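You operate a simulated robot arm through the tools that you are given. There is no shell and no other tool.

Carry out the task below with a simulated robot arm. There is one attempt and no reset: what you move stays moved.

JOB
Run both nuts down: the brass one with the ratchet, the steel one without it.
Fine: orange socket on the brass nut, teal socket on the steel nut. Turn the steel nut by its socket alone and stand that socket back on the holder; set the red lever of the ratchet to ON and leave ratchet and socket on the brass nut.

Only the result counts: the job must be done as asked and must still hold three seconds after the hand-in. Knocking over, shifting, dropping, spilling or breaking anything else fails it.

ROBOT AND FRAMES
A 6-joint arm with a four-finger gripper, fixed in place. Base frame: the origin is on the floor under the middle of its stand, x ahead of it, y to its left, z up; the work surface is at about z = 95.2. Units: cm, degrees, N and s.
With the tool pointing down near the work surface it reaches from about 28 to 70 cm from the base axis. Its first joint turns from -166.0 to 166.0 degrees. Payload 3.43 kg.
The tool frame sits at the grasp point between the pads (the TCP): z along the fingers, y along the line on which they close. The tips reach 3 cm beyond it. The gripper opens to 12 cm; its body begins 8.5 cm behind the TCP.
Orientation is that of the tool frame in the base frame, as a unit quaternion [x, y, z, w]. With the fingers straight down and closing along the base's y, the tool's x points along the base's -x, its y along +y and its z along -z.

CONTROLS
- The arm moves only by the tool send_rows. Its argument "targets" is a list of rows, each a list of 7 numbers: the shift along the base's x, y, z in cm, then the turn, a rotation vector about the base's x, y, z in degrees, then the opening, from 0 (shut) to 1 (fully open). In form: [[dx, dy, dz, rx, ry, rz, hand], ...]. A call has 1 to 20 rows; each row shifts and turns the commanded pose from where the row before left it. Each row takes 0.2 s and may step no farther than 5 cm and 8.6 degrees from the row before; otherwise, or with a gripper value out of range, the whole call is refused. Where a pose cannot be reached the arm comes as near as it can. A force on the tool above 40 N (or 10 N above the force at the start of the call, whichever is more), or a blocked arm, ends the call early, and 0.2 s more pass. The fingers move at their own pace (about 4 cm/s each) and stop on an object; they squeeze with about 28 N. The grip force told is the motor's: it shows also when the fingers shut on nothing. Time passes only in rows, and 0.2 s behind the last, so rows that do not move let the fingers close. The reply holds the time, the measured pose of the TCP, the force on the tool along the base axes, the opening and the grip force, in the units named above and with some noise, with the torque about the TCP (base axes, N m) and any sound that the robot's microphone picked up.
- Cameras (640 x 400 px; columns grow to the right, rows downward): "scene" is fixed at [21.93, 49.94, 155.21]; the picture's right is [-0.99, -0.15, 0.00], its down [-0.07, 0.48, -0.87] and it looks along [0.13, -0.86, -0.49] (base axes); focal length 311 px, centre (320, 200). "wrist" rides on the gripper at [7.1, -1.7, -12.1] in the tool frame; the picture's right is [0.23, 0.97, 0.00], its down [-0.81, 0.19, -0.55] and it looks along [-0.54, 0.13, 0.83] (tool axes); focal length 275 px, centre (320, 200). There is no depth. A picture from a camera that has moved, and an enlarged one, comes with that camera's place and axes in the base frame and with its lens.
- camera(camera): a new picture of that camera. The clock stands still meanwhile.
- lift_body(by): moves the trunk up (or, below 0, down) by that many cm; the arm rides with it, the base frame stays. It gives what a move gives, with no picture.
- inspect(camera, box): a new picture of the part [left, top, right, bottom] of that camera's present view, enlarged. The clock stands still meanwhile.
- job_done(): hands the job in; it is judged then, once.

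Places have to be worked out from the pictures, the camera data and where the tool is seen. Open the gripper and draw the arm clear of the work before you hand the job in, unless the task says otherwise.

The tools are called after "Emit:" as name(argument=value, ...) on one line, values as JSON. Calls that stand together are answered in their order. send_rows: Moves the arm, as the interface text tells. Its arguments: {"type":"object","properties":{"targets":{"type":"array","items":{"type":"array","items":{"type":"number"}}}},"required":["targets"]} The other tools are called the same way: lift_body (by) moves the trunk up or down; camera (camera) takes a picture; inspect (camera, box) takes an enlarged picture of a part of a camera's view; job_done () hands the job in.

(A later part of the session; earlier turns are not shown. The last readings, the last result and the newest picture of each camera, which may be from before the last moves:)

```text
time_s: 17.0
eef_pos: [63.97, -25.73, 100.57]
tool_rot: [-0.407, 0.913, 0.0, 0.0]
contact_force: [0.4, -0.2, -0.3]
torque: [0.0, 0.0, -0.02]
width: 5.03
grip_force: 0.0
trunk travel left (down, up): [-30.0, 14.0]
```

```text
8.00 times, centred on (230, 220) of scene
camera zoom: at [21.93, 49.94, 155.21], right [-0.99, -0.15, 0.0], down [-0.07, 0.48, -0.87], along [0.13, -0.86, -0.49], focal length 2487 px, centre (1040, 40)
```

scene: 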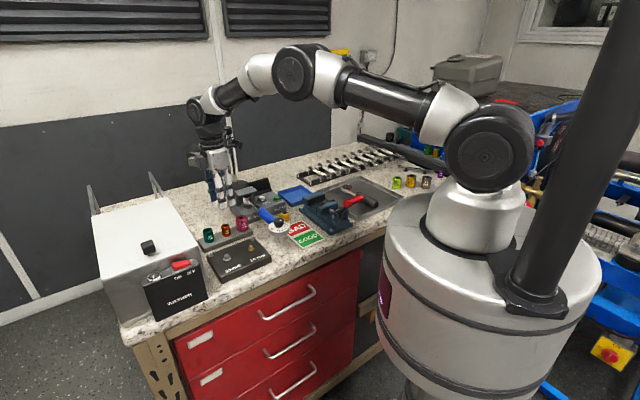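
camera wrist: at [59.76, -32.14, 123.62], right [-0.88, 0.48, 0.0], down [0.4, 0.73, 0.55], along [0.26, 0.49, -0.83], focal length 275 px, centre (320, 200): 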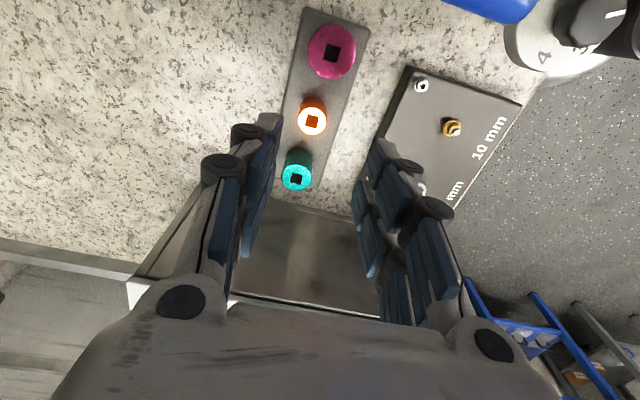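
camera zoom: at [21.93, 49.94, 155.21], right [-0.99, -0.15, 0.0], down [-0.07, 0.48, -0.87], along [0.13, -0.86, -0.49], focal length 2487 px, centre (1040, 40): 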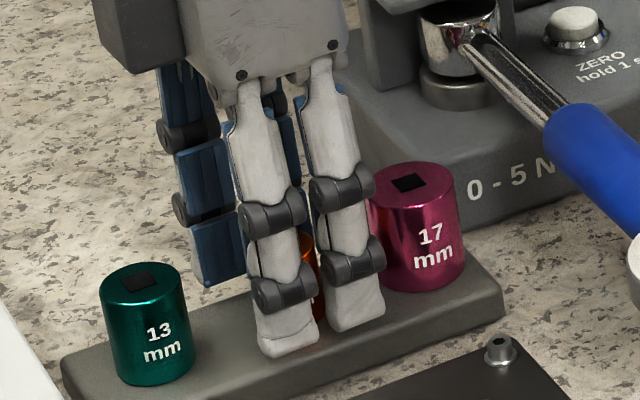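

The socket is between the pads. I nudge 0.15 cm to centre it and close the gripper.

Emit:
send_rows(targets=[[-0.07, -0.13, 0, 0, 0, 0, 0.42], [0, 0, 0, 0, 0, 0, 0.1], [0, 0, 0, 0, 0, 0, 0.1], [0, 0, 0, 0, 0, 0, 0.1], [0, 0, 0, 0, 0, 0, 0.1], [0, 0, 0, 0, 0, 0, 0.1]])

Emit:
inspect(camera="wrist", box=[220, 80, 420, 260])

```text
time_s: 18.4
eef_pos: [63.96, -25.95, 100.64]
tool_rot: [-0.407, 0.914, 0.0, -0.001]
contact_force: [0.3, -0.1, -1.0]
torque: [0.0, -0.05, 0.0]
width: 2.22
grip_force: 27.9
trunk travel left (down, up): [-30.0, 14.0]
```

```text
2.22 times, centred on (320, 170) of wrist
camera zoom: at [60.32, -32.47, 112.71], right [-0.88, 0.48, 0.0], down [0.4, 0.73, 0.55], along [0.27, 0.48, -0.83], focal length 612 px, centre (320, 267)
```

zoom: 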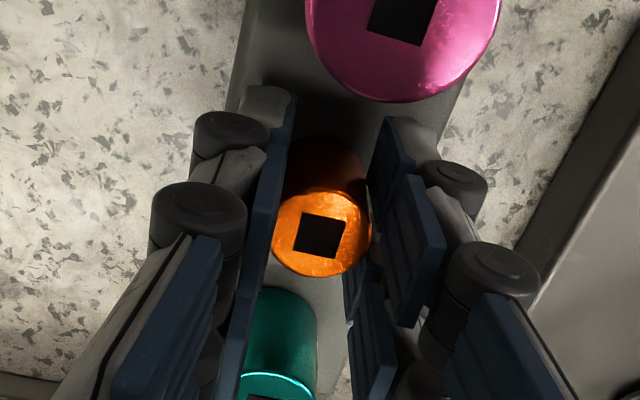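

Gripped at 2.22 cm with 28 N. I lift straight up.

Emit:
send_rows(targets=[[0, 0, 1, 0, 0, 0, 0.1], [0, 0, 2, 0, 0, 0, 0.1], [0, 0, 3, 0, 0, 0, 0.1], [0, 0, 3, 0, 0, 0, 0.1], [0, 0, 2, 0, 0, 0, 0.1], [0, 0, 0, 0, 0, 0, 0.1]])

Emit:
inspect(camera="wrist", box=[220, 80, 420, 260])

Emit:
inspect(camera="scene", box=[200, 180, 260, 245])

```text
time_s: 19.8
eef_pos: [63.94, -25.92, 111.79]
tool_rot: [-0.407, 0.913, 0.0, 0.0]
contact_force: [0.2, 0.1, -0.8]
torque: [0.0, 0.01, 0.0]
width: 2.24
grip_force: 28.1
trunk travel left (down, up): [-30.0, 14.0]
```

```text
2.22 times, centred on (320, 170) of wrist
camera zoom: at [60.34, -32.43, 123.7], right [-0.88, 0.48, 0.0], down [0.4, 0.73, 0.55], along [0.26, 0.49, -0.83], focal length 612 px, centre (320, 267)
```

zoom: 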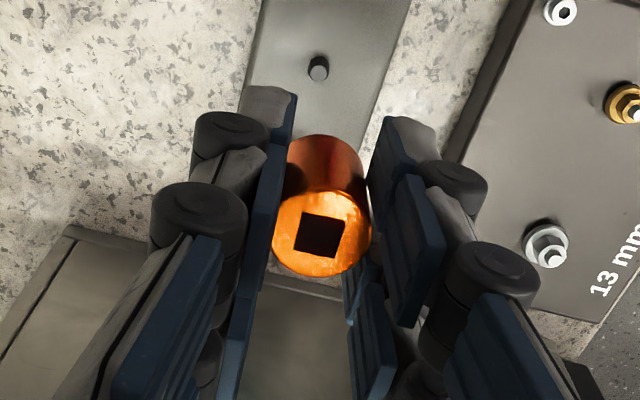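

```text
6.15 times, centred on (230, 212) of scene
camera zoom: at [21.93, 49.94, 155.21], right [-0.99, -0.15, 0.0], down [-0.07, 0.48, -0.87], along [0.13, -0.86, -0.49], focal length 1913 px, centre (874, 123)
```

zoom: 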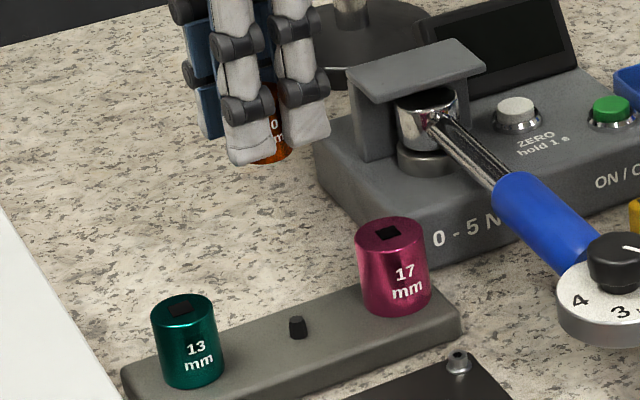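

The socket is in hand, centred on the tool axis. The bare peg right under the axis gives me a calibration point, so I zoom on it for reference.

Emit:
inspect(camera="wrist", box=[300, 90, 340, 115])

Emit:
inspect(camera="scene", box=[210, 170, 250, 200])

Emit:
inspect(camera="scene", box=[210, 215, 250, 240])

```text
16.00 times, centred on (320, 102) of wrist
camera zoom: at [60.34, -32.43, 123.7], right [-0.88, 0.48, 0.0], down [0.4, 0.73, 0.55], along [0.26, 0.49, -0.83], focal length 4404 px, centre (320, 1760)
```

zoom: 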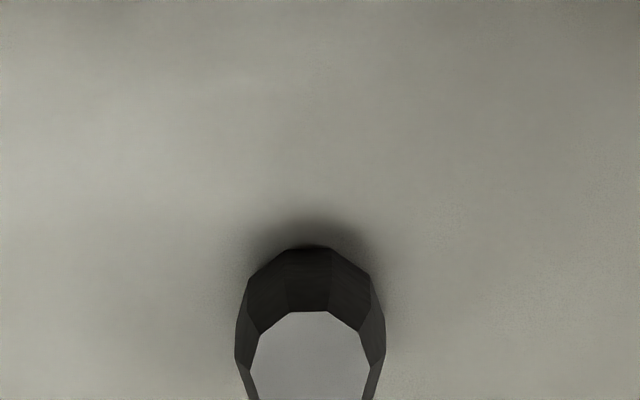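

```text
13.33 times, centred on (230, 185) of scene
camera zoom: at [21.93, 49.94, 155.21], right [-0.99, -0.15, 0.0], down [-0.07, 0.48, -0.87], along [0.13, -0.86, -0.49], focal length 4145 px, centre (1520, 400)
```

zoom: 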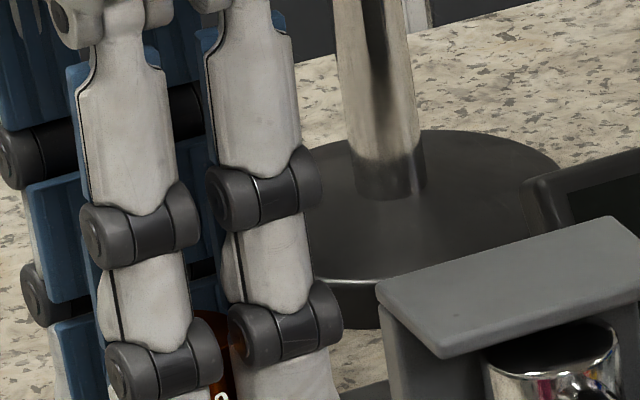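

```text
16.00 times, centred on (230, 228) of scene
camera zoom: at [21.93, 49.94, 155.21], right [-0.99, -0.15, 0.0], down [-0.07, 0.48, -0.87], along [0.13, -0.86, -0.49], focal length 4974 px, centre (1760, -240)
```

zoom: 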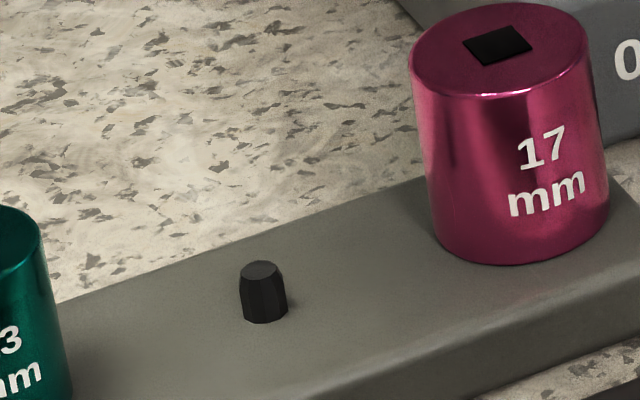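

Calibration: objects under the axis appear at column ≈ 319.5. I move above the brass nut at the same height.

Emit:
send_rows(targets=[[-3.65, 2.5, 0, 0, 0, 0, 0.1], [-3.65, 2.5, 0, 0, 0, 0, 0.1], [-3.65, 2.5, 0, 0, 0, 0, 0.1], [0, 0, 0, 0, 0, 0, 0.1]])

Emit:
camera(camera="wrist")

Emit:
inspect(camera="wrist", box=[300, 90, 340, 130])

Emit:
inspect(camera="scene", box=[230, 190, 290, 245])

```text
time_s: 20.8
eef_pos: [52.84, -18.47, 111.66]
tool_rot: [-0.407, 0.914, 0.001, 0.0]
contact_force: [0.2, -0.7, -0.5]
torque: [0.04, 0.03, 0.0]
width: 2.21
grip_force: 27.8
trunk travel left (down, up): [-30.0, 14.0]
```

```text
taken
camera wrist: at [49.33, -24.98, 123.71], right [-0.88, 0.48, 0.0], down [0.4, 0.73, 0.55], along [0.27, 0.48, -0.83], focal length 275 px, centre (320, 200)
```

wrist: 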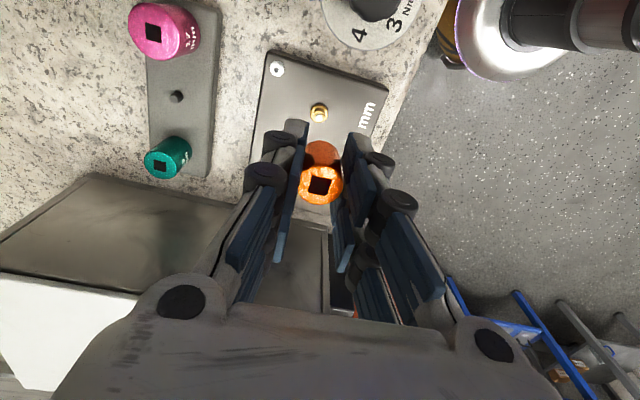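

```text
10.00 times, centred on (320, 110) of wrist
camera zoom: at [49.33, -24.98, 123.71], right [-0.88, 0.48, 0.0], down [0.4, 0.73, 0.55], along [0.27, 0.48, -0.83], focal length 2753 px, centre (320, 1100)
```

zoom: 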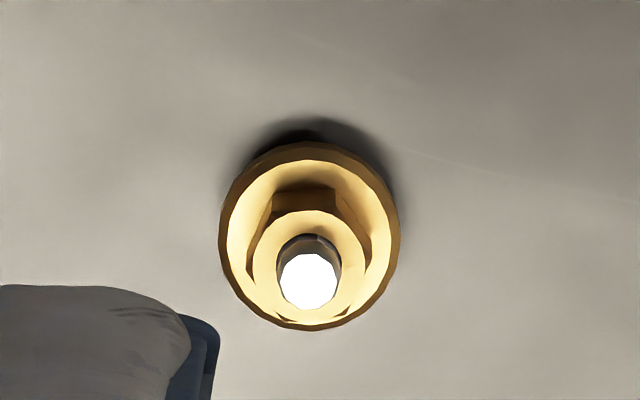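

```text
7.27 times, centred on (260, 218) of scene
camera zoom: at [21.93, 49.94, 155.21], right [-0.99, -0.15, 0.0], down [-0.07, 0.48, -0.87], along [0.13, -0.86, -0.49], focal length 2261 px, centre (756, 73)
```

zoom: 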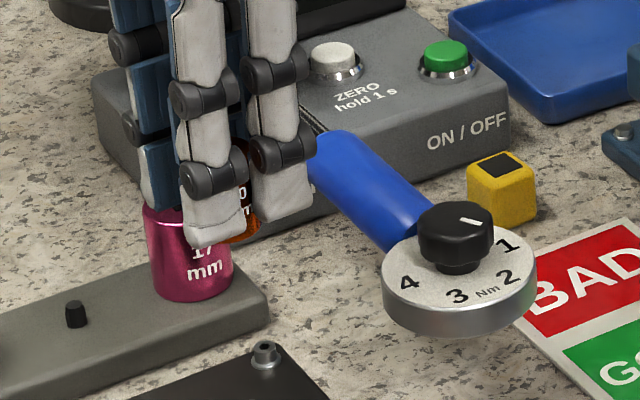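

Nut and tool axis agree within about 0.06 cm. I correct slightly and descend toward the nut, stopping a bit above it.

Emit:
send_rows(targets=[[0.06, -0.02, -2.5, 0, 0, 0, 0.1], [0, 0, -2.5, 0, 0, 0, 0.1], [0, 0, -1.8, 0, 0, 0, 0.1], [0, 0, -0.8, 0, 0, 0, 0.1], [0, 0, 0, 0, 0, 0, 0.1]])

Emit:
inspect(camera="scene", box=[240, 215, 280, 245])

```text
time_s: 22.0
eef_pos: [52.87, -18.38, 104.09]
tool_rot: [-0.407, 0.913, 0.0, 0.0]
contact_force: [0.4, 0.0, -0.3]
torque: [-0.02, 0.0, 0.02]
width: 2.2
grip_force: 27.7
trunk travel left (down, up): [-30.0, 14.0]
```

```text
13.33 times, centred on (260, 230) of scene
camera zoom: at [21.93, 49.94, 155.21], right [-0.99, -0.15, 0.0], down [-0.07, 0.48, -0.87], along [0.13, -0.86, -0.49], focal length 4145 px, centre (1120, -200)
```

zoom: 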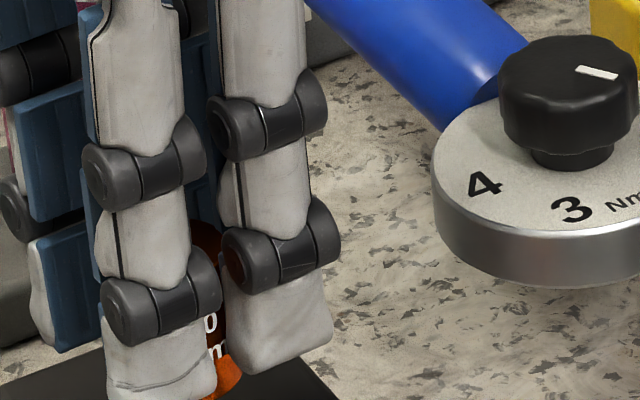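

I look at the socket bottom and nut together.

Emit:
inspect(camera="scene", box=[242, 225, 274, 249])

Emit:
inspect(camera="wrist", box=[290, 120, 350, 170])

```text
16.00 times, centred on (258, 237) of scene
camera zoom: at [21.93, 49.94, 155.21], right [-0.99, -0.15, 0.0], down [-0.07, 0.48, -0.87], along [0.13, -0.86, -0.49], focal length 4974 px, centre (1312, -392)
```

zoom: 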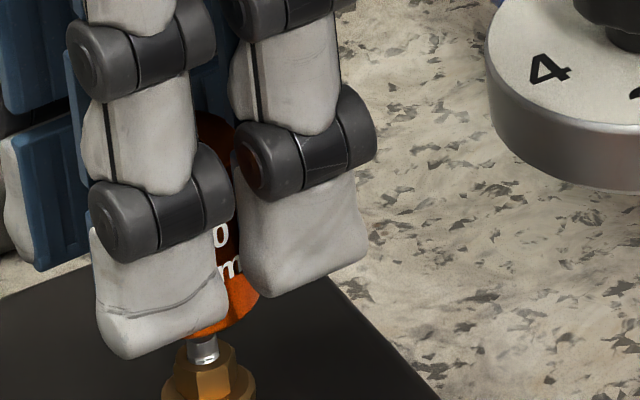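

```text
8.00 times, centred on (320, 145) of wrist
camera zoom: at [49.49, -24.94, 116.12], right [-0.88, 0.48, 0.0], down [0.4, 0.73, 0.55], along [0.27, 0.48, -0.83], focal length 2202 px, centre (320, 640)
```

zoom: 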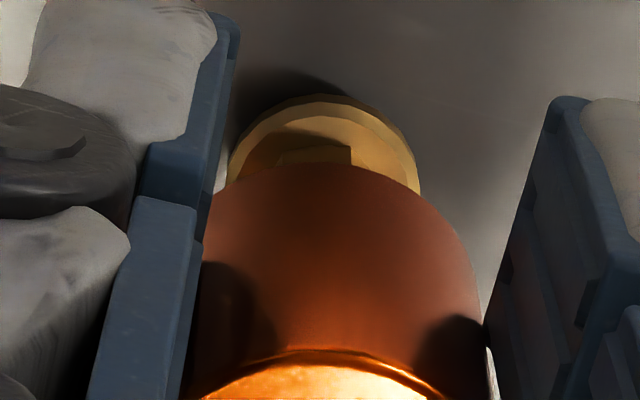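

I check the socket's tilt in the hand with a wider crop.

Emit:
inspect(camera="wrist", box=[280, 120, 360, 220])

```text
4.00 times, centred on (320, 170) of wrist
camera zoom: at [49.49, -24.94, 116.12], right [-0.88, 0.48, 0.0], down [0.4, 0.73, 0.55], along [0.27, 0.48, -0.83], focal length 1101 px, centre (320, 320)
```

zoom: 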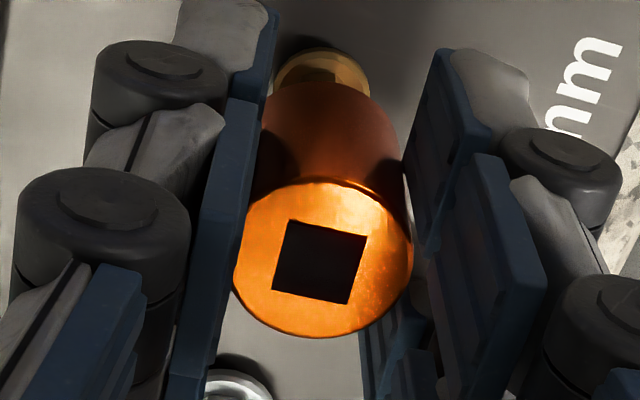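

The socket is straight in the hand. I lower slowly to find contact with the nut.

Emit:
send_rows(targets=[[0.06, -0.04, -0.4, 0, 0, 0, 0.1], [0, 0, -0.4, 0, 0, 0, 0.1], [0, 0, -0.3, 0, 0, 0, 0.1], [0, 0, 0, 0, 0, 0, 0.1]])

Emit:
inspect(camera="scene", box=[242, 225, 274, 249])

```text
time_s: 23.0
eef_pos: [53.08, -18.49, 102.96]
tool_rot: [-0.407, 0.914, 0.0, -0.001]
contact_force: [-0.7, 1.1, -0.9]
torque: [0.03, 0.03, 0.02]
width: 2.2
grip_force: 28.2
trunk travel left (down, up): [-30.0, 14.0]
```

```text
16.00 times, centred on (258, 237) of scene
camera zoom: at [21.93, 49.94, 155.21], right [-0.99, -0.15, 0.0], down [-0.07, 0.48, -0.87], along [0.13, -0.86, -0.49], focal length 4974 px, centre (1312, -392)
```

zoom: 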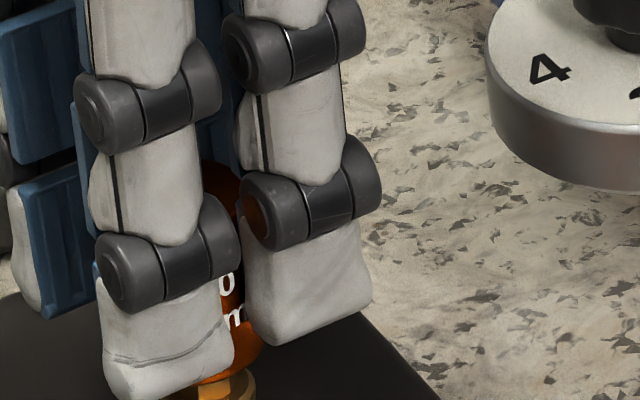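

No contact yet; I continue down in small steps.

Emit:
send_rows(targets=[[0, 0, -0.15, 0, 0, 0, 0.1], [0, 0, -0.15, 0, 0, 0, 0.1], [0, 0, 0, 0, 0, 0, 0.1]])

Emit:
inspect(camera="scene", box=[242, 230, 274, 254])

```text
time_s: 23.8
eef_pos: [53.05, -18.37, 102.59]
tool_rot: [-0.406, 0.914, 0.0, 0.0]
contact_force: [-0.7, 0.6, -0.7]
torque: [-0.04, -0.01, -0.02]
width: 2.22
grip_force: 28.9
trunk travel left (down, up): [-30.0, 14.0]
```

```text
16.00 times, centred on (258, 242) of scene
camera zoom: at [21.93, 49.94, 155.21], right [-0.99, -0.15, 0.0], down [-0.07, 0.48, -0.87], along [0.13, -0.86, -0.49], focal length 4974 px, centre (1312, -472)
```

zoom: 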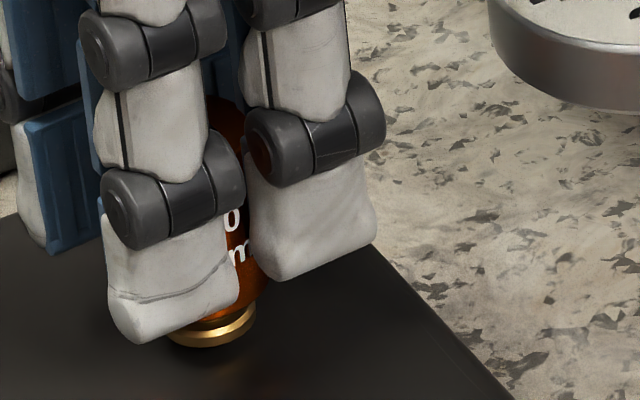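

The socket rim is already close to the flange with no force, so the hex seems to be entering. I continue with tiny steps.

Emit:
send_rows(targets=[[0, 0, -0.1, 0, 0, 0, 0.1], [0, 0, -0.1, 0, 0, 0, 0.1], [0, 0, 0, 0, 0, 0, 0.1]])

Emit:
inspect(camera="scene", box=[246, 238, 266, 253])

```text
time_s: 24.6
eef_pos: [53.05, -18.52, 102.34]
tool_rot: [-0.407, 0.914, 0.0, 0.0]
contact_force: [0.8, 0.2, -1.2]
torque: [-0.02, -0.02, 0.02]
width: 2.19
grip_force: 28.2
trunk travel left (down, up): [-30.0, 14.0]
```

```text
16.00 times, centred on (256, 246) of scene
camera zoom: at [21.93, 49.94, 155.21], right [-0.99, -0.15, 0.0], down [-0.07, 0.48, -0.87], along [0.13, -0.86, -0.49], focal length 4974 px, centre (1344, -528)
```

zoom: 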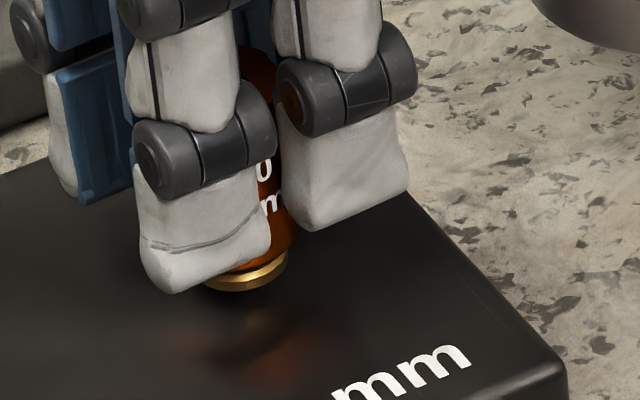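

Still free; I keep lowering until the socket seats on the flange.

Emit:
send_rows(targets=[[0, 0, -0.1, 0, 0, 0, 0.1], [0, 0, -0.1, 0, 0, 0, 0.1], [0, 0, 0, 0, 0, 0, 0.1]])

Emit:
inspect(camera="scene", box=[246, 238, 266, 253])

```text
time_s: 25.4
eef_pos: [53.09, -18.5, 102.28]
tool_rot: [-0.406, 0.914, 0.0, 0.0]
contact_force: [-0.1, 1.3, 3.4]
torque: [0.03, 0.01, -0.02]
width: 2.19
grip_force: 27.6
trunk travel left (down, up): [-30.0, 14.0]
```

```text
16.00 times, centred on (256, 246) of scene
camera zoom: at [21.93, 49.94, 155.21], right [-0.99, -0.15, 0.0], down [-0.07, 0.48, -0.87], along [0.13, -0.86, -0.49], focal length 4974 px, centre (1344, -528)
```

zoom: 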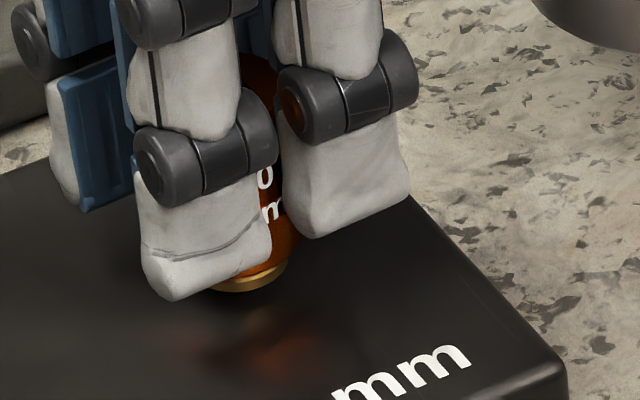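

Contact at 3.4 N with a visible band of flange below the rim, so the socket is resting on the hex top or just entering. I press lightly and rotate in small steps to let the hex find its seat.

Emit:
send_rows(targets=[[0, 0, -0.1, 0, 0, 0, 0.1], [0, 0, 0, 0, 0, -4, 0.1], [0, 0, 0, 0, 0, -4, 0.1], [0, 0, 0, 0, 0, -4, 0.1]])

```text
time_s: 26.4
eef_pos: [52.99, -18.52, 102.29]
tool_rot: [-0.309, 0.951, -0.001, 0.0]
contact_force: [0.0, -0.6, 10.7]
torque: [0.0, 0.0, -0.01]
width: 2.19
grip_force: 28.1
trunk travel left (down, up): [-30.0, 14.0]
```

Pressing at about 10 N after 12° and not dropped yet; I keep rotating.

Emit:
send_rows(targets=[[0, 0, 0, 0, 0, -4, 0.1], [0, 0, 0, 0, 0, -4, 0.1], [0, 0, 0, 0, 0, -4, 0.1]])

```text
time_s: 27.2
eef_pos: [53.08, -18.41, 102.35]
tool_rot: [-0.207, 0.978, -0.001, 0.0]
contact_force: [-0.2, 0.5, 11.2]
torque: [-0.01, 0.01, 0.01]
width: 2.17
grip_force: 28.3
trunk travel left (down, up): [-30.0, 14.0]
```

Emit:
send_rows(targets=[[0, 0, 0, 0, 0, -4, 0.1], [0, 0, 0, 0, 0, -4, 0.1], [0, 0, 0, 0, 0, -4, 0.1]])

Emit:
inspect(camera="scene", box=[246, 238, 266, 253])

```text
time_s: 28.0
eef_pos: [52.96, -18.47, 102.18]
tool_rot: [-0.104, 0.995, -0.002, 0.001]
contact_force: [0.6, -1.5, 13.4]
torque: [-0.06, -0.02, 0.03]
width: 2.19
grip_force: 28.1
trunk travel left (down, up): [-30.0, 14.0]
```

```text
16.00 times, centred on (256, 246) of scene
camera zoom: at [21.93, 49.94, 155.21], right [-0.99, -0.15, 0.0], down [-0.07, 0.48, -0.87], along [0.13, -0.86, -0.49], focal length 4974 px, centre (1344, -528)
```

zoom: 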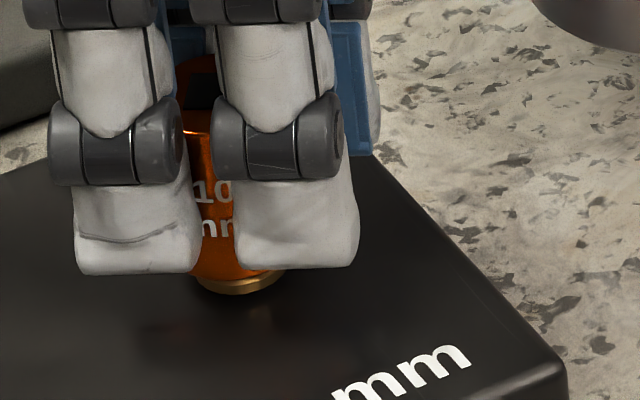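

Measured from the picture, the rim is ~0.46 cm above the flange bottom, while the hex top is ~1.1 cm above it – so the socket is already well over the hex and seated. I relax the press and release it.

Emit:
send_rows(targets=[[0, 0, 0.2, 0, 0, 0, 0.1], [0, 0, 0, 0, 0, 0, 0.1]])

Emit:
inspect(camera="scene", box=[246, 238, 266, 253])

```text
time_s: 28.6
eef_pos: [53.04, -18.46, 102.2]
tool_rot: [-0.105, 0.995, 0.0, -0.001]
contact_force: [3.9, -4.0, 0.2]
torque: [-0.15, -0.22, -0.01]
width: 2.18
grip_force: 28.2
trunk travel left (down, up): [-30.0, 14.0]
```

```text
16.00 times, centred on (256, 246) of scene
camera zoom: at [21.93, 49.94, 155.21], right [-0.99, -0.15, 0.0], down [-0.07, 0.48, -0.87], along [0.13, -0.86, -0.49], focal length 4974 px, centre (1344, -528)
```

zoom: 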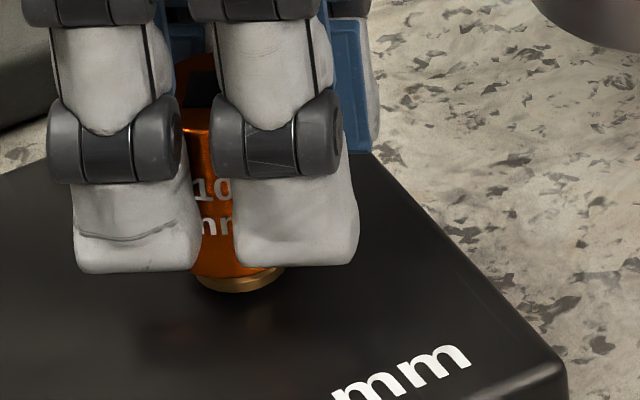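

Lateral forces confirm the socket is captive on the hex. I open the gripper gently and rise.

Emit:
send_rows(targets=[[0.05, -0.05, 0, 0, 0, 0, 0.25], [0, 0, 0, 0, 0, 0, 0.35], [0, 0, 0, 0, 0, 0, 0.42], [0, 0, 0, 0, 0, 0, 0.42]])

Emit:
inspect(camera="wrist", box=[260, 110, 380, 230])

Emit:
inspect(camera="scene", box=[242, 225, 274, 250])

```text
time_s: 29.6
eef_pos: [53.18, -18.4, 102.4]
tool_rot: [-0.105, 0.995, 0.001, 0.0]
contact_force: [-0.2, 0.3, -0.1]
torque: [-0.01, 0.01, -0.03]
width: 5.05
grip_force: 0.1
trunk travel left (down, up): [-30.0, 14.0]
```

```text
3.33 times, centred on (320, 170) of wrist
camera zoom: at [46.41, -21.74, 114.42], right [-0.43, 0.9, 0.0], down [0.75, 0.36, 0.55], along [0.5, 0.24, -0.83], focal length 918 px, centre (320, 300)
```

zoom: 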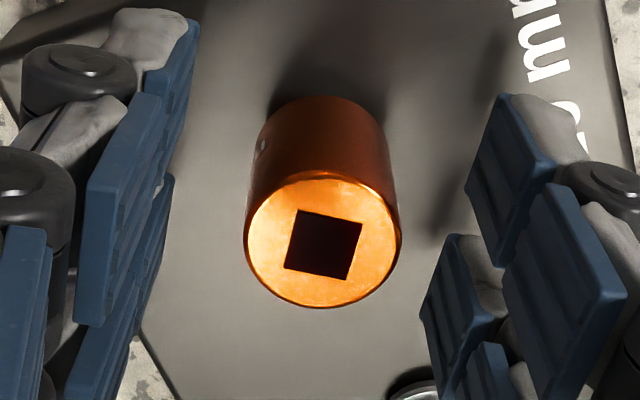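

```text
16.00 times, centred on (258, 238) of scene
camera zoom: at [21.93, 49.94, 155.21], right [-0.99, -0.15, 0.0], down [-0.07, 0.48, -0.87], along [0.13, -0.86, -0.49], focal length 4974 px, centre (1312, -400)
```

zoom: 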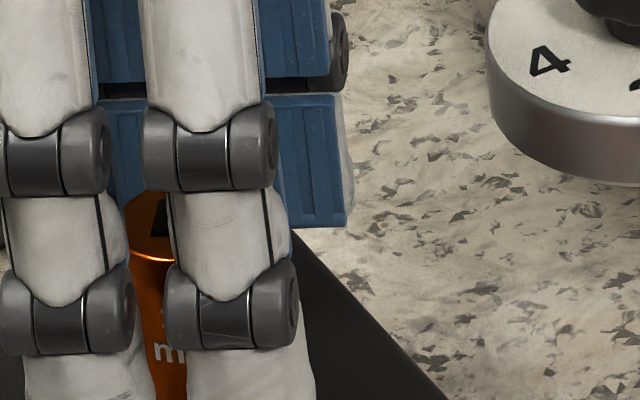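

The orange socket stands on the nut. I rise and check that it is upright and well seated.

Emit:
send_rows(targets=[[0, 0, 2, 0, 0, 0, 0.42], [0, 0, 4, 0, 0, 0, 0.42], [0, 0, 4.5, 0, 0, 0, 0.42], [0, 0, 2, 0, 0, 0, 0.42]])

Emit:
inspect(camera="scene", box=[242, 222, 274, 246])

Emit:
inspect(camera="wrist", box=[290, 70, 350, 130])

Emit:
inspect(camera="scene", box=[225, 230, 257, 254])

```text
time_s: 30.6
eef_pos: [53.09, -18.57, 114.91]
tool_rot: [-0.104, 0.995, 0.001, 0.0]
contact_force: [-0.2, 0.4, -0.1]
torque: [-0.01, 0.02, 0.01]
width: 5.05
grip_force: 0.1
trunk travel left (down, up): [-30.0, 14.0]
```

```text
16.00 times, centred on (258, 234) of scene
camera zoom: at [21.93, 49.94, 155.21], right [-0.99, -0.15, 0.0], down [-0.07, 0.48, -0.87], along [0.13, -0.86, -0.49], focal length 4974 px, centre (1312, -344)
```

zoom: 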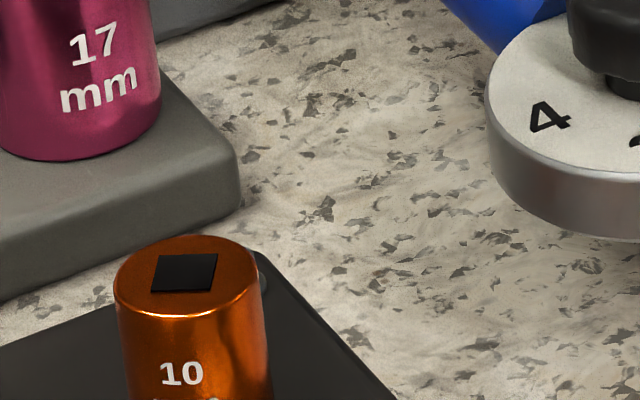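

```text
6.67 times, centred on (320, 100) of wrist
camera zoom: at [46.44, -21.8, 126.93], right [-0.43, 0.9, 0.0], down [0.75, 0.36, 0.55], along [0.5, 0.24, -0.83], focal length 1835 px, centre (320, 867)
```

zoom: 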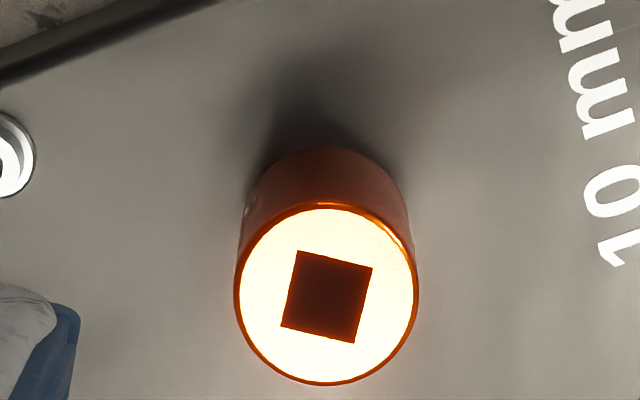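

```text
16.00 times, centred on (241, 242) of scene
camera zoom: at [21.93, 49.94, 155.21], right [-0.99, -0.15, 0.0], down [-0.07, 0.48, -0.87], along [0.13, -0.86, -0.49], focal length 4974 px, centre (1584, -472)
```

zoom: 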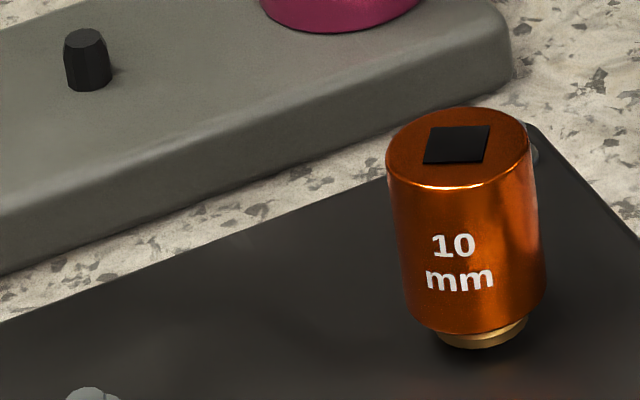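

The orange socket is seated upright on the brass nut. I do the steel nut next, so I swing over the teal socket with the gripper turned across the row.

Emit:
send_rows(targets=[[2.94, -0.68, -0.8, 0, 0, 7.2, 0.45], [2.94, -0.68, -0.8, 0, 0, 7.2, 0.45], [2.94, -0.68, -0.8, 0, 0, 7.2, 0.45], [2.94, -0.68, -0.8, 0, 0, 7.2, 0.45], [2.94, -0.7, -0.8, 0, 0, 7.2, 0.45], [0, 0, 0, 0, 0, 0, 0.45], [0, 0, 0, 0, 0, 0, 0.45]])

Emit:
camera(camera="wrist")

Emit:
inspect(camera="wrist", box=[280, 80, 360, 160])

```text
time_s: 32.2
eef_pos: [67.81, -21.83, 110.79]
tool_rot: [-0.406, 0.914, 0.002, 0.0]
contact_force: [0.4, -0.2, -0.3]
torque: [0.01, 0.02, -0.04]
width: 5.4
grip_force: 0.2
trunk travel left (down, up): [-30.0, 14.0]
```

```text
taken
camera wrist: at [64.22, -28.37, 122.81], right [-0.88, 0.48, 0.0], down [0.4, 0.73, 0.55], along [0.27, 0.48, -0.83], focal length 275 px, centre (320, 200)
```

wrist: 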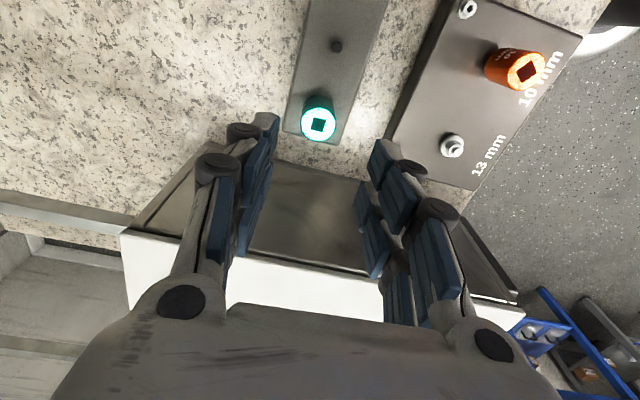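

```text
5.00 times, centred on (320, 120) of wrist
camera zoom: at [64.22, -28.37, 122.81], right [-0.88, 0.48, 0.0], down [0.4, 0.73, 0.55], along [0.27, 0.48, -0.83], focal length 1376 px, centre (320, 600)
```

zoom: 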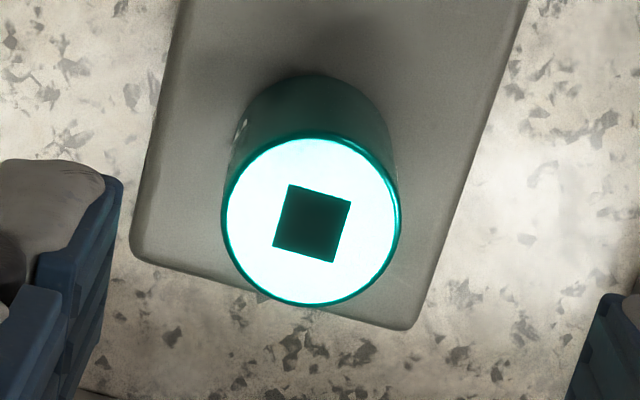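

Teal is within 0.2 cm of the axis and reach is fine. I correct and descend, checking on the way.

Emit:
send_rows(targets=[[0.02, -0.17, -2.5, 0, 0, 0, 0.45], [0, 0, -2.5, 0, 0, 0, 0.45], [0, 0, -1.5, 0, 0, 0, 0.45], [0, 0, 0, 0, 0, 0, 0.45]])

Emit:
inspect(camera="wrist", box=[260, 100, 380, 220])

Emit:
inspect(camera="scene", box=[185, 190, 245, 250])

```text
time_s: 33.2
eef_pos: [67.05, -21.74, 104.37]
tool_rot: [-0.407, 0.913, 0.0, 0.001]
contact_force: [0.8, 0.4, 0.9]
torque: [0.01, -0.01, 0.02]
width: 5.41
grip_force: 0.0
out of reach, approached as far as the arm can: row 1, 2
trunk travel left (down, up): [-30.0, 14.0]
```

```text
3.33 times, centred on (320, 160) of wrist
camera zoom: at [63.54, -28.34, 116.45], right [-0.88, 0.48, 0.0], down [0.4, 0.73, 0.55], along [0.27, 0.48, -0.83], focal length 918 px, centre (320, 333)
```

zoom: 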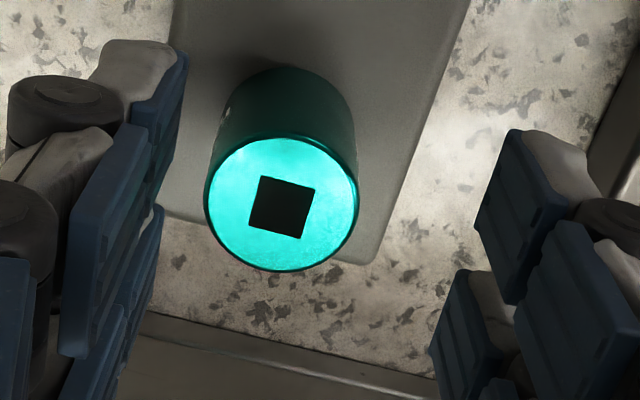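

```text
6.67 times, centred on (215, 220) of scene
camera zoom: at [21.93, 49.94, 155.21], right [-0.99, -0.15, 0.0], down [-0.07, 0.48, -0.87], along [0.13, -0.86, -0.49], focal length 2072 px, centre (1020, 67)
```

zoom: 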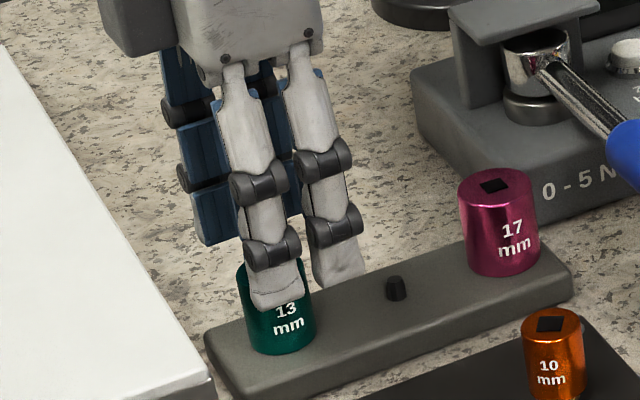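

Below z ≈ 106 the teal position is out of reach from this trunk height. I raise the hand, then lower the trunk by 8 cm so that the arm can reach out lower.

Emit:
send_rows(targets=[[0, 0, 3.5, 0, 0, 0, 0.45], [0, 0, 4, 0, 0, 0, 0.45], [0, 0, 4, 0, 0, 0, 0.45], [0, 0, 0, 0, 0, 0, 0.45]])

Emit:
lift_body(by=-8)

Emit:
camera(camera="scene")

Emit:
inspect(camera="wrist", box=[260, 80, 380, 200])

```text
time_s: 34.2
eef_pos: [67.22, -21.8, 115.85]
tool_rot: [-0.407, 0.913, 0.0, 0.0]
contact_force: [-0.2, -0.1, -0.1]
torque: [0.01, 0.01, 0.01]
width: 5.4
grip_force: 0.1
trunk travel left (down, up): [-30.0, 14.0]
```

```text
time_s: 35.4
eef_pos: [67.14, -21.79, 107.85]
tool_rot: [-0.406, 0.914, 0.0, 0.001]
contact_force: [0.8, 1.0, -0.1]
torque: [0.0, 0.01, 0.0]
width: 5.39
grip_force: 0.0
trunk travel left (down, up): [-22.0, 22.0]
```

```text
taken
```

scene: 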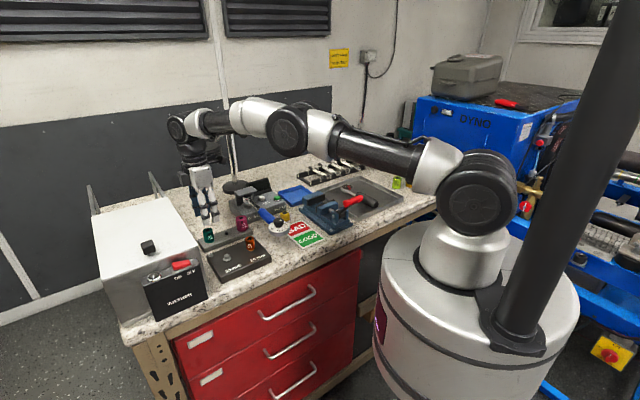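

```text
3.33 times, centred on (320, 140) of wrist
camera zoom: at [63.51, -28.38, 120.02], right [-0.88, 0.48, 0.0], down [0.4, 0.73, 0.55], along [0.27, 0.48, -0.83], focal length 918 px, centre (320, 400)
```

zoom: 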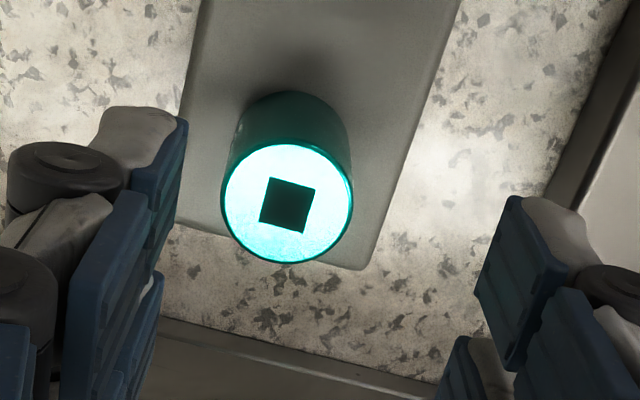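

Now I shift over the teal socket and descend again.

Emit:
send_rows(targets=[[0.65, -0.17, -1, 0, 0, 0, 0.45], [0, 0, -2, 0, 0, 0, 0.45], [0, 0, -1, 0, 0, 0, 0.45], [0, 0, 0, 0, 0, 0, 0.45]])

Emit:
inspect(camera="wrist", box=[260, 100, 380, 220])

```text
time_s: 36.4
eef_pos: [67.8, -22.1, 103.69]
tool_rot: [-0.407, 0.913, 0.0, 0.001]
contact_force: [0.1, 0.0, 0.1]
torque: [-0.02, -0.01, 0.0]
width: 5.39
grip_force: 0.2
trunk travel left (down, up): [-22.0, 22.0]
```

```text
3.33 times, centred on (320, 160) of wrist
camera zoom: at [64.16, -28.51, 115.89], right [-0.88, 0.48, 0.0], down [0.4, 0.73, 0.55], along [0.27, 0.48, -0.83], focal length 918 px, centre (320, 333)
```

zoom: 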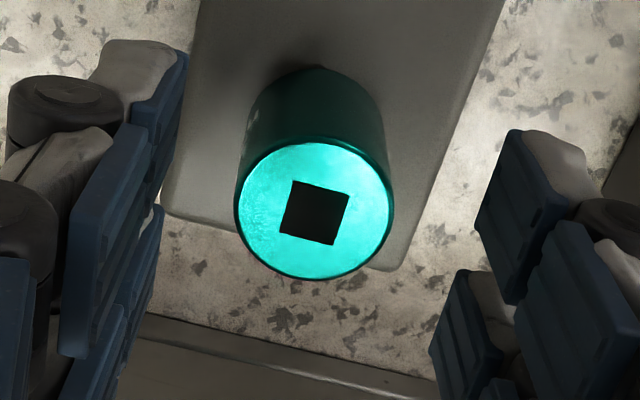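

Aligned within 0.1 cm. I go down to z ≈ 101.1 and grip the teal socket.

Emit:
send_rows(targets=[[0.04, -0.06, -1.3, 0, 0, 0, 0.45], [0, 0, -1.3, 0, 0, 0, 0.45], [0, 0, 0, 0, 0, 0, 0.1], [0, 0, 0, 0, 0, 0, 0.1], [0, 0, 0, 0, 0, 0, 0.1], [0, 0, 0, 0, 0, 0, 0.1], [0, 0, 0, 0, 0, 0, 0.1]])

Emit:
inspect(camera="wrist", box=[260, 130, 380, 240])

Emit:
inspect(camera="scene", box=[190, 215, 230, 245])

```text
time_s: 38.0
eef_pos: [67.39, -22.0, 101.21]
tool_rot: [-0.407, 0.913, -0.001, 0.0]
contact_force: [1.5, -0.4, 2.1]
torque: [0.02, -0.02, -0.01]
width: 2.76
grip_force: 28.1
out of reach, approached as far as the arm can: row 2
trunk travel left (down, up): [-22.0, 22.0]
```

```text
3.64 times, centred on (320, 185) of wrist
camera zoom: at [63.86, -28.46, 113.33], right [-0.88, 0.48, 0.0], down [0.4, 0.73, 0.55], along [0.27, 0.48, -0.83], focal length 1001 px, centre (320, 254)
```

zoom: 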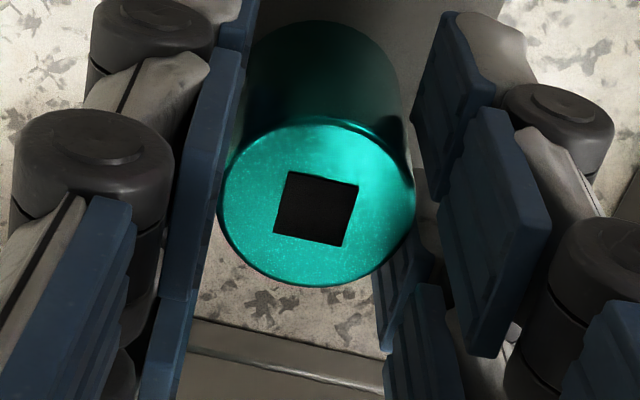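

```text
13.33 times, centred on (210, 230) of scene
camera zoom: at [21.93, 49.94, 155.21], right [-0.99, -0.15, 0.0], down [-0.07, 0.48, -0.87], along [0.13, -0.86, -0.49], focal length 4145 px, centre (1787, -200)
```

zoom: 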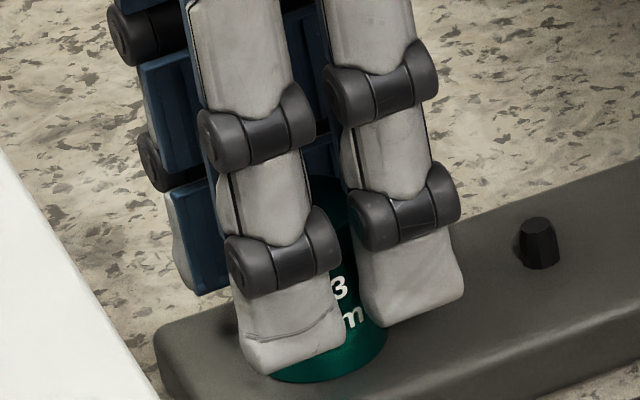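

It gripped at 2.76 cm, 0.4 cm short radially but the socket is centred in the pads. I lift straight up slowly.

Emit:
send_rows(targets=[[0, 0, 0.5, 0, 0, 0, 0.1], [0, 0, 0.8, 0, 0, 0, 0.1], [0, 0, 1, 0, 0, 0, 0.1], [0, 0, 2, 0, 0, 0, 0.1], [0, 0, 3, 0, 0, 0, 0.1], [0, 0, 3, 0, 0, 0, 0.1], [0, 0, 0, 0, 0, 0, 0.1]])

Emit:
inspect(camera="wrist", box=[270, 70, 370, 230])

Emit:
inspect(camera="scene", box=[185, 180, 245, 250])

```text
time_s: 39.6
eef_pos: [67.43, -22.09, 111.69]
tool_rot: [-0.406, 0.914, 0.0, 0.0]
contact_force: [-0.2, 0.1, -0.8]
torque: [0.03, 0.01, -0.02]
width: 2.72
grip_force: 27.9
trunk travel left (down, up): [-22.0, 22.0]
```

```text
2.50 times, centred on (320, 150) of wrist
camera zoom: at [63.8, -28.64, 123.74], right [-0.88, 0.48, 0.0], down [0.4, 0.73, 0.55], along [0.26, 0.49, -0.83], focal length 688 px, centre (320, 325)
```

zoom: 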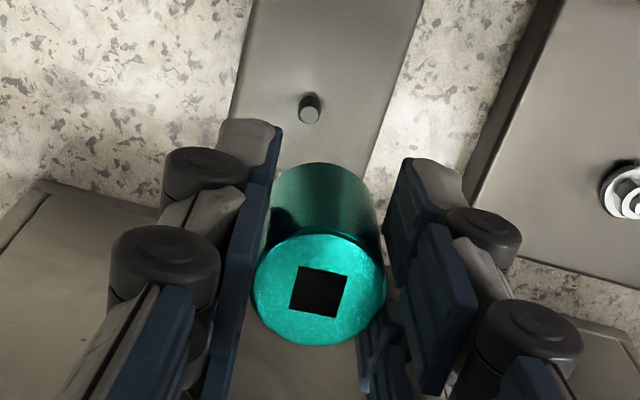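

```text
5.71 times, centred on (215, 215) of scene
camera zoom: at [21.93, 49.94, 155.21], right [-0.99, -0.15, 0.0], down [-0.07, 0.48, -0.87], along [0.13, -0.86, -0.49], focal length 1776 px, centre (920, 114)
```

zoom: 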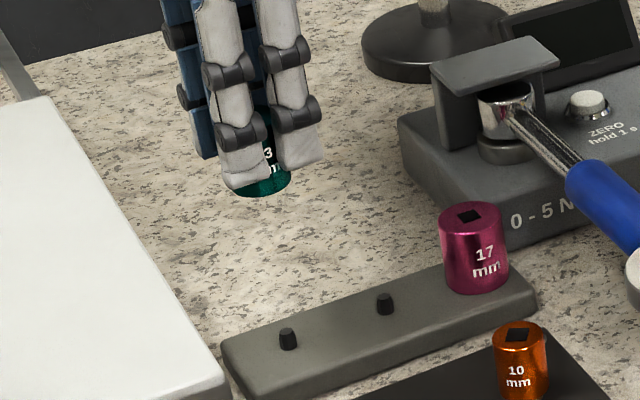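

Teal is lifted; its peg is at about (67.85, -22.0). I carry it over the steel nut at the same height.

Emit:
send_rows(targets=[[-3.11, 2.93, 0, 0, 0, 0, 0.1], [-3.11, 2.93, 0, 0, 0, 0, 0.1], [-3.11, 2.93, 0, 0, 0, 0, 0.1], [0, 0, 0, 0, 0, 0, 0.1], [0, 0, 0, 0, 0, 0, 0.1]])

Emit:
inspect(camera="wrist", box=[300, 90, 340, 130])

Emit:
camera(camera="wrist")

```text
time_s: 40.8
eef_pos: [67.94, -19.29, 112.12]
tool_rot: [-0.407, 0.914, 0.001, 0.0]
contact_force: [-0.5, -0.4, -1.0]
torque: [0.02, -0.03, 0.02]
width: 2.73
grip_force: 28.0
out of reach, approached as far as the arm can: row 1, 2, 3
trunk travel left (down, up): [-22.0, 22.0]
```

```text
10.00 times, centred on (320, 110) of wrist
camera zoom: at [64.47, -25.89, 124.18], right [-0.88, 0.48, 0.0], down [0.4, 0.73, 0.55], along [0.26, 0.49, -0.83], focal length 2753 px, centre (320, 1100)
```

zoom: 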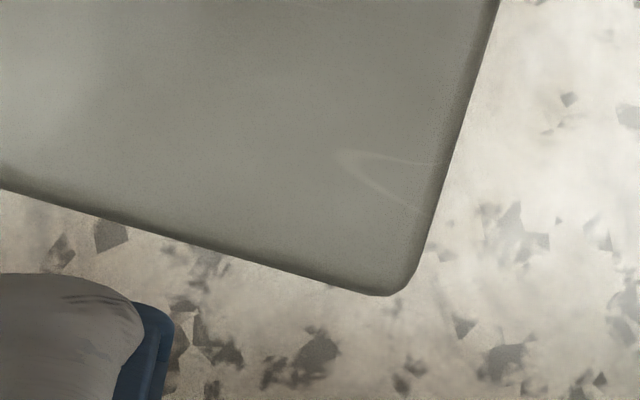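

```text
taken
camera wrist: at [64.47, -25.89, 124.18], right [-0.88, 0.48, 0.0], down [0.4, 0.73, 0.55], along [0.26, 0.49, -0.83], focal length 275 px, centre (320, 200)
```

wrist: 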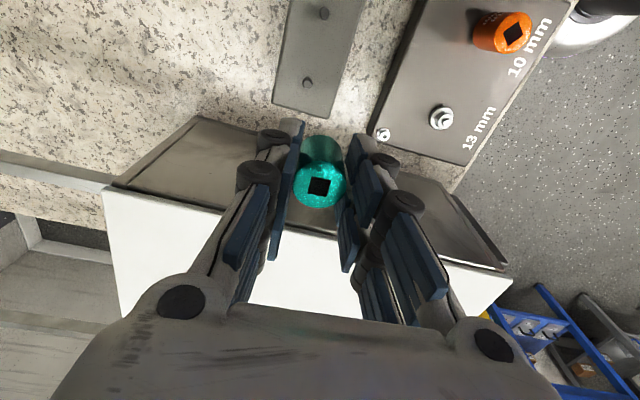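

The arm reported the inward targets as unreachable and only slid sideways – probably it is stretched straight. I try a small inward step to see how it responds.

Emit:
send_rows(targets=[[-1.0, 0.3, 0, 0, 0, 0, 0.1], [-1.0, 0.3, 0, 0, 0, 0, 0.1]])

Emit:
camera(camera="scene")

```text
time_s: 41.4
eef_pos: [67.96, -19.34, 112.19]
tool_rot: [-0.407, 0.914, -0.001, -0.001]
contact_force: [0.4, -0.1, 0.1]
torque: [-0.02, -0.01, 0.02]
width: 2.71
grip_force: 28.5
out of reach, approached as far as the arm can: row 1, 2
trunk travel left (down, up): [-22.0, 22.0]
```

```text
taken
```

scene: 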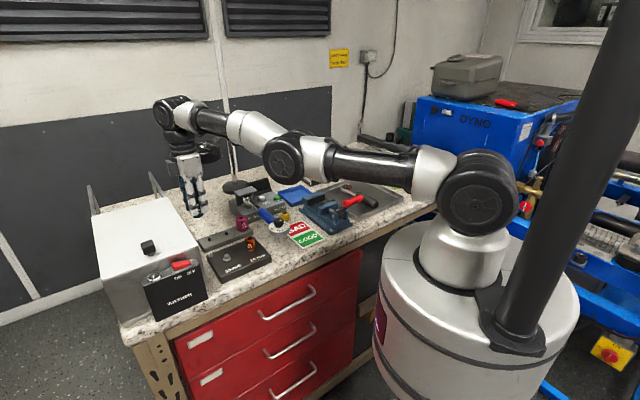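

The elbow has flipped slightly below the shoulder–wrist line, blocking inward motion. I raise the trunk 12 cm for clearance and will then stretch down-and-out to straighten the arm and fold it back elbow-up.

Emit:
lift_body(by=12)

Emit:
send_rows(targets=[[0.4, -0.1, -3, 0, 0, 0, 0.1], [0.4, -0.1, -3, 0, 0, 0, 0.1], [0.3, -0.1, -3, 0, 0, 0, 0.1], [0.3, -0.1, -3, 0, 0, 0, 0.1]])

Emit:
camera(camera="scene")

```text
time_s: 42.9
eef_pos: [68.0, -19.37, 123.97]
tool_rot: [-0.407, 0.913, 0.001, -0.001]
contact_force: [-0.2, 0.2, -1.1]
torque: [-0.01, -0.02, 0.0]
width: 2.73
grip_force: 28.4
trunk travel left (down, up): [-34.0, 10.0]
```

```text
time_s: 43.9
eef_pos: [68.21, -19.37, 112.13]
tool_rot: [-0.407, 0.914, 0.001, 0.001]
contact_force: [0.6, -0.7, 0.2]
torque: [0.02, 0.01, 0.0]
width: 2.72
grip_force: 27.3
out of reach, approached as far as the arm can: row 2, 3, 4
trunk travel left (down, up): [-34.0, 10.0]
```

```text
taken
```

scene: 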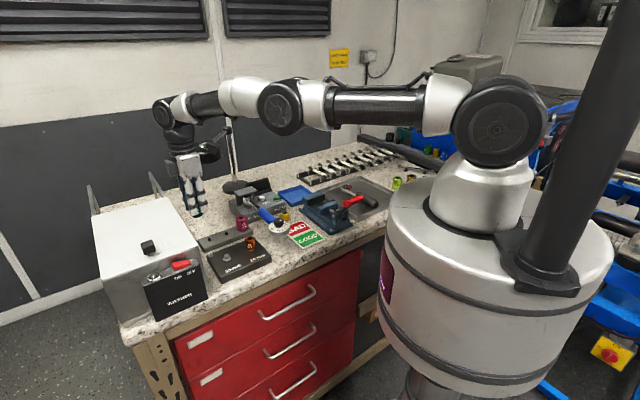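

The arm is now straight. I move down and inward to fold it elbow-up.

Emit:
send_rows(targets=[[0, 0, -2, 0, 0, 0, 0.1], [-0.5, 0.2, -1.5, 0, 0, 0, 0.1], [-1, 0.3, -0.5, 0, 0, 0, 0.1]])

Emit:
camera(camera="scene")

```text
time_s: 44.7
eef_pos: [66.5, -18.85, 108.13]
tool_rot: [-0.407, 0.913, 0.001, 0.0]
contact_force: [0.0, -0.9, -1.5]
torque: [0.0, -0.01, 0.01]
width: 2.71
grip_force: 28.2
trunk travel left (down, up): [-34.0, 10.0]
```

```text
taken
```

scene: 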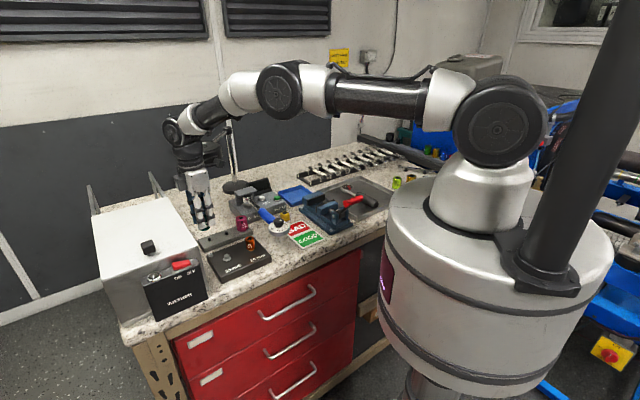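

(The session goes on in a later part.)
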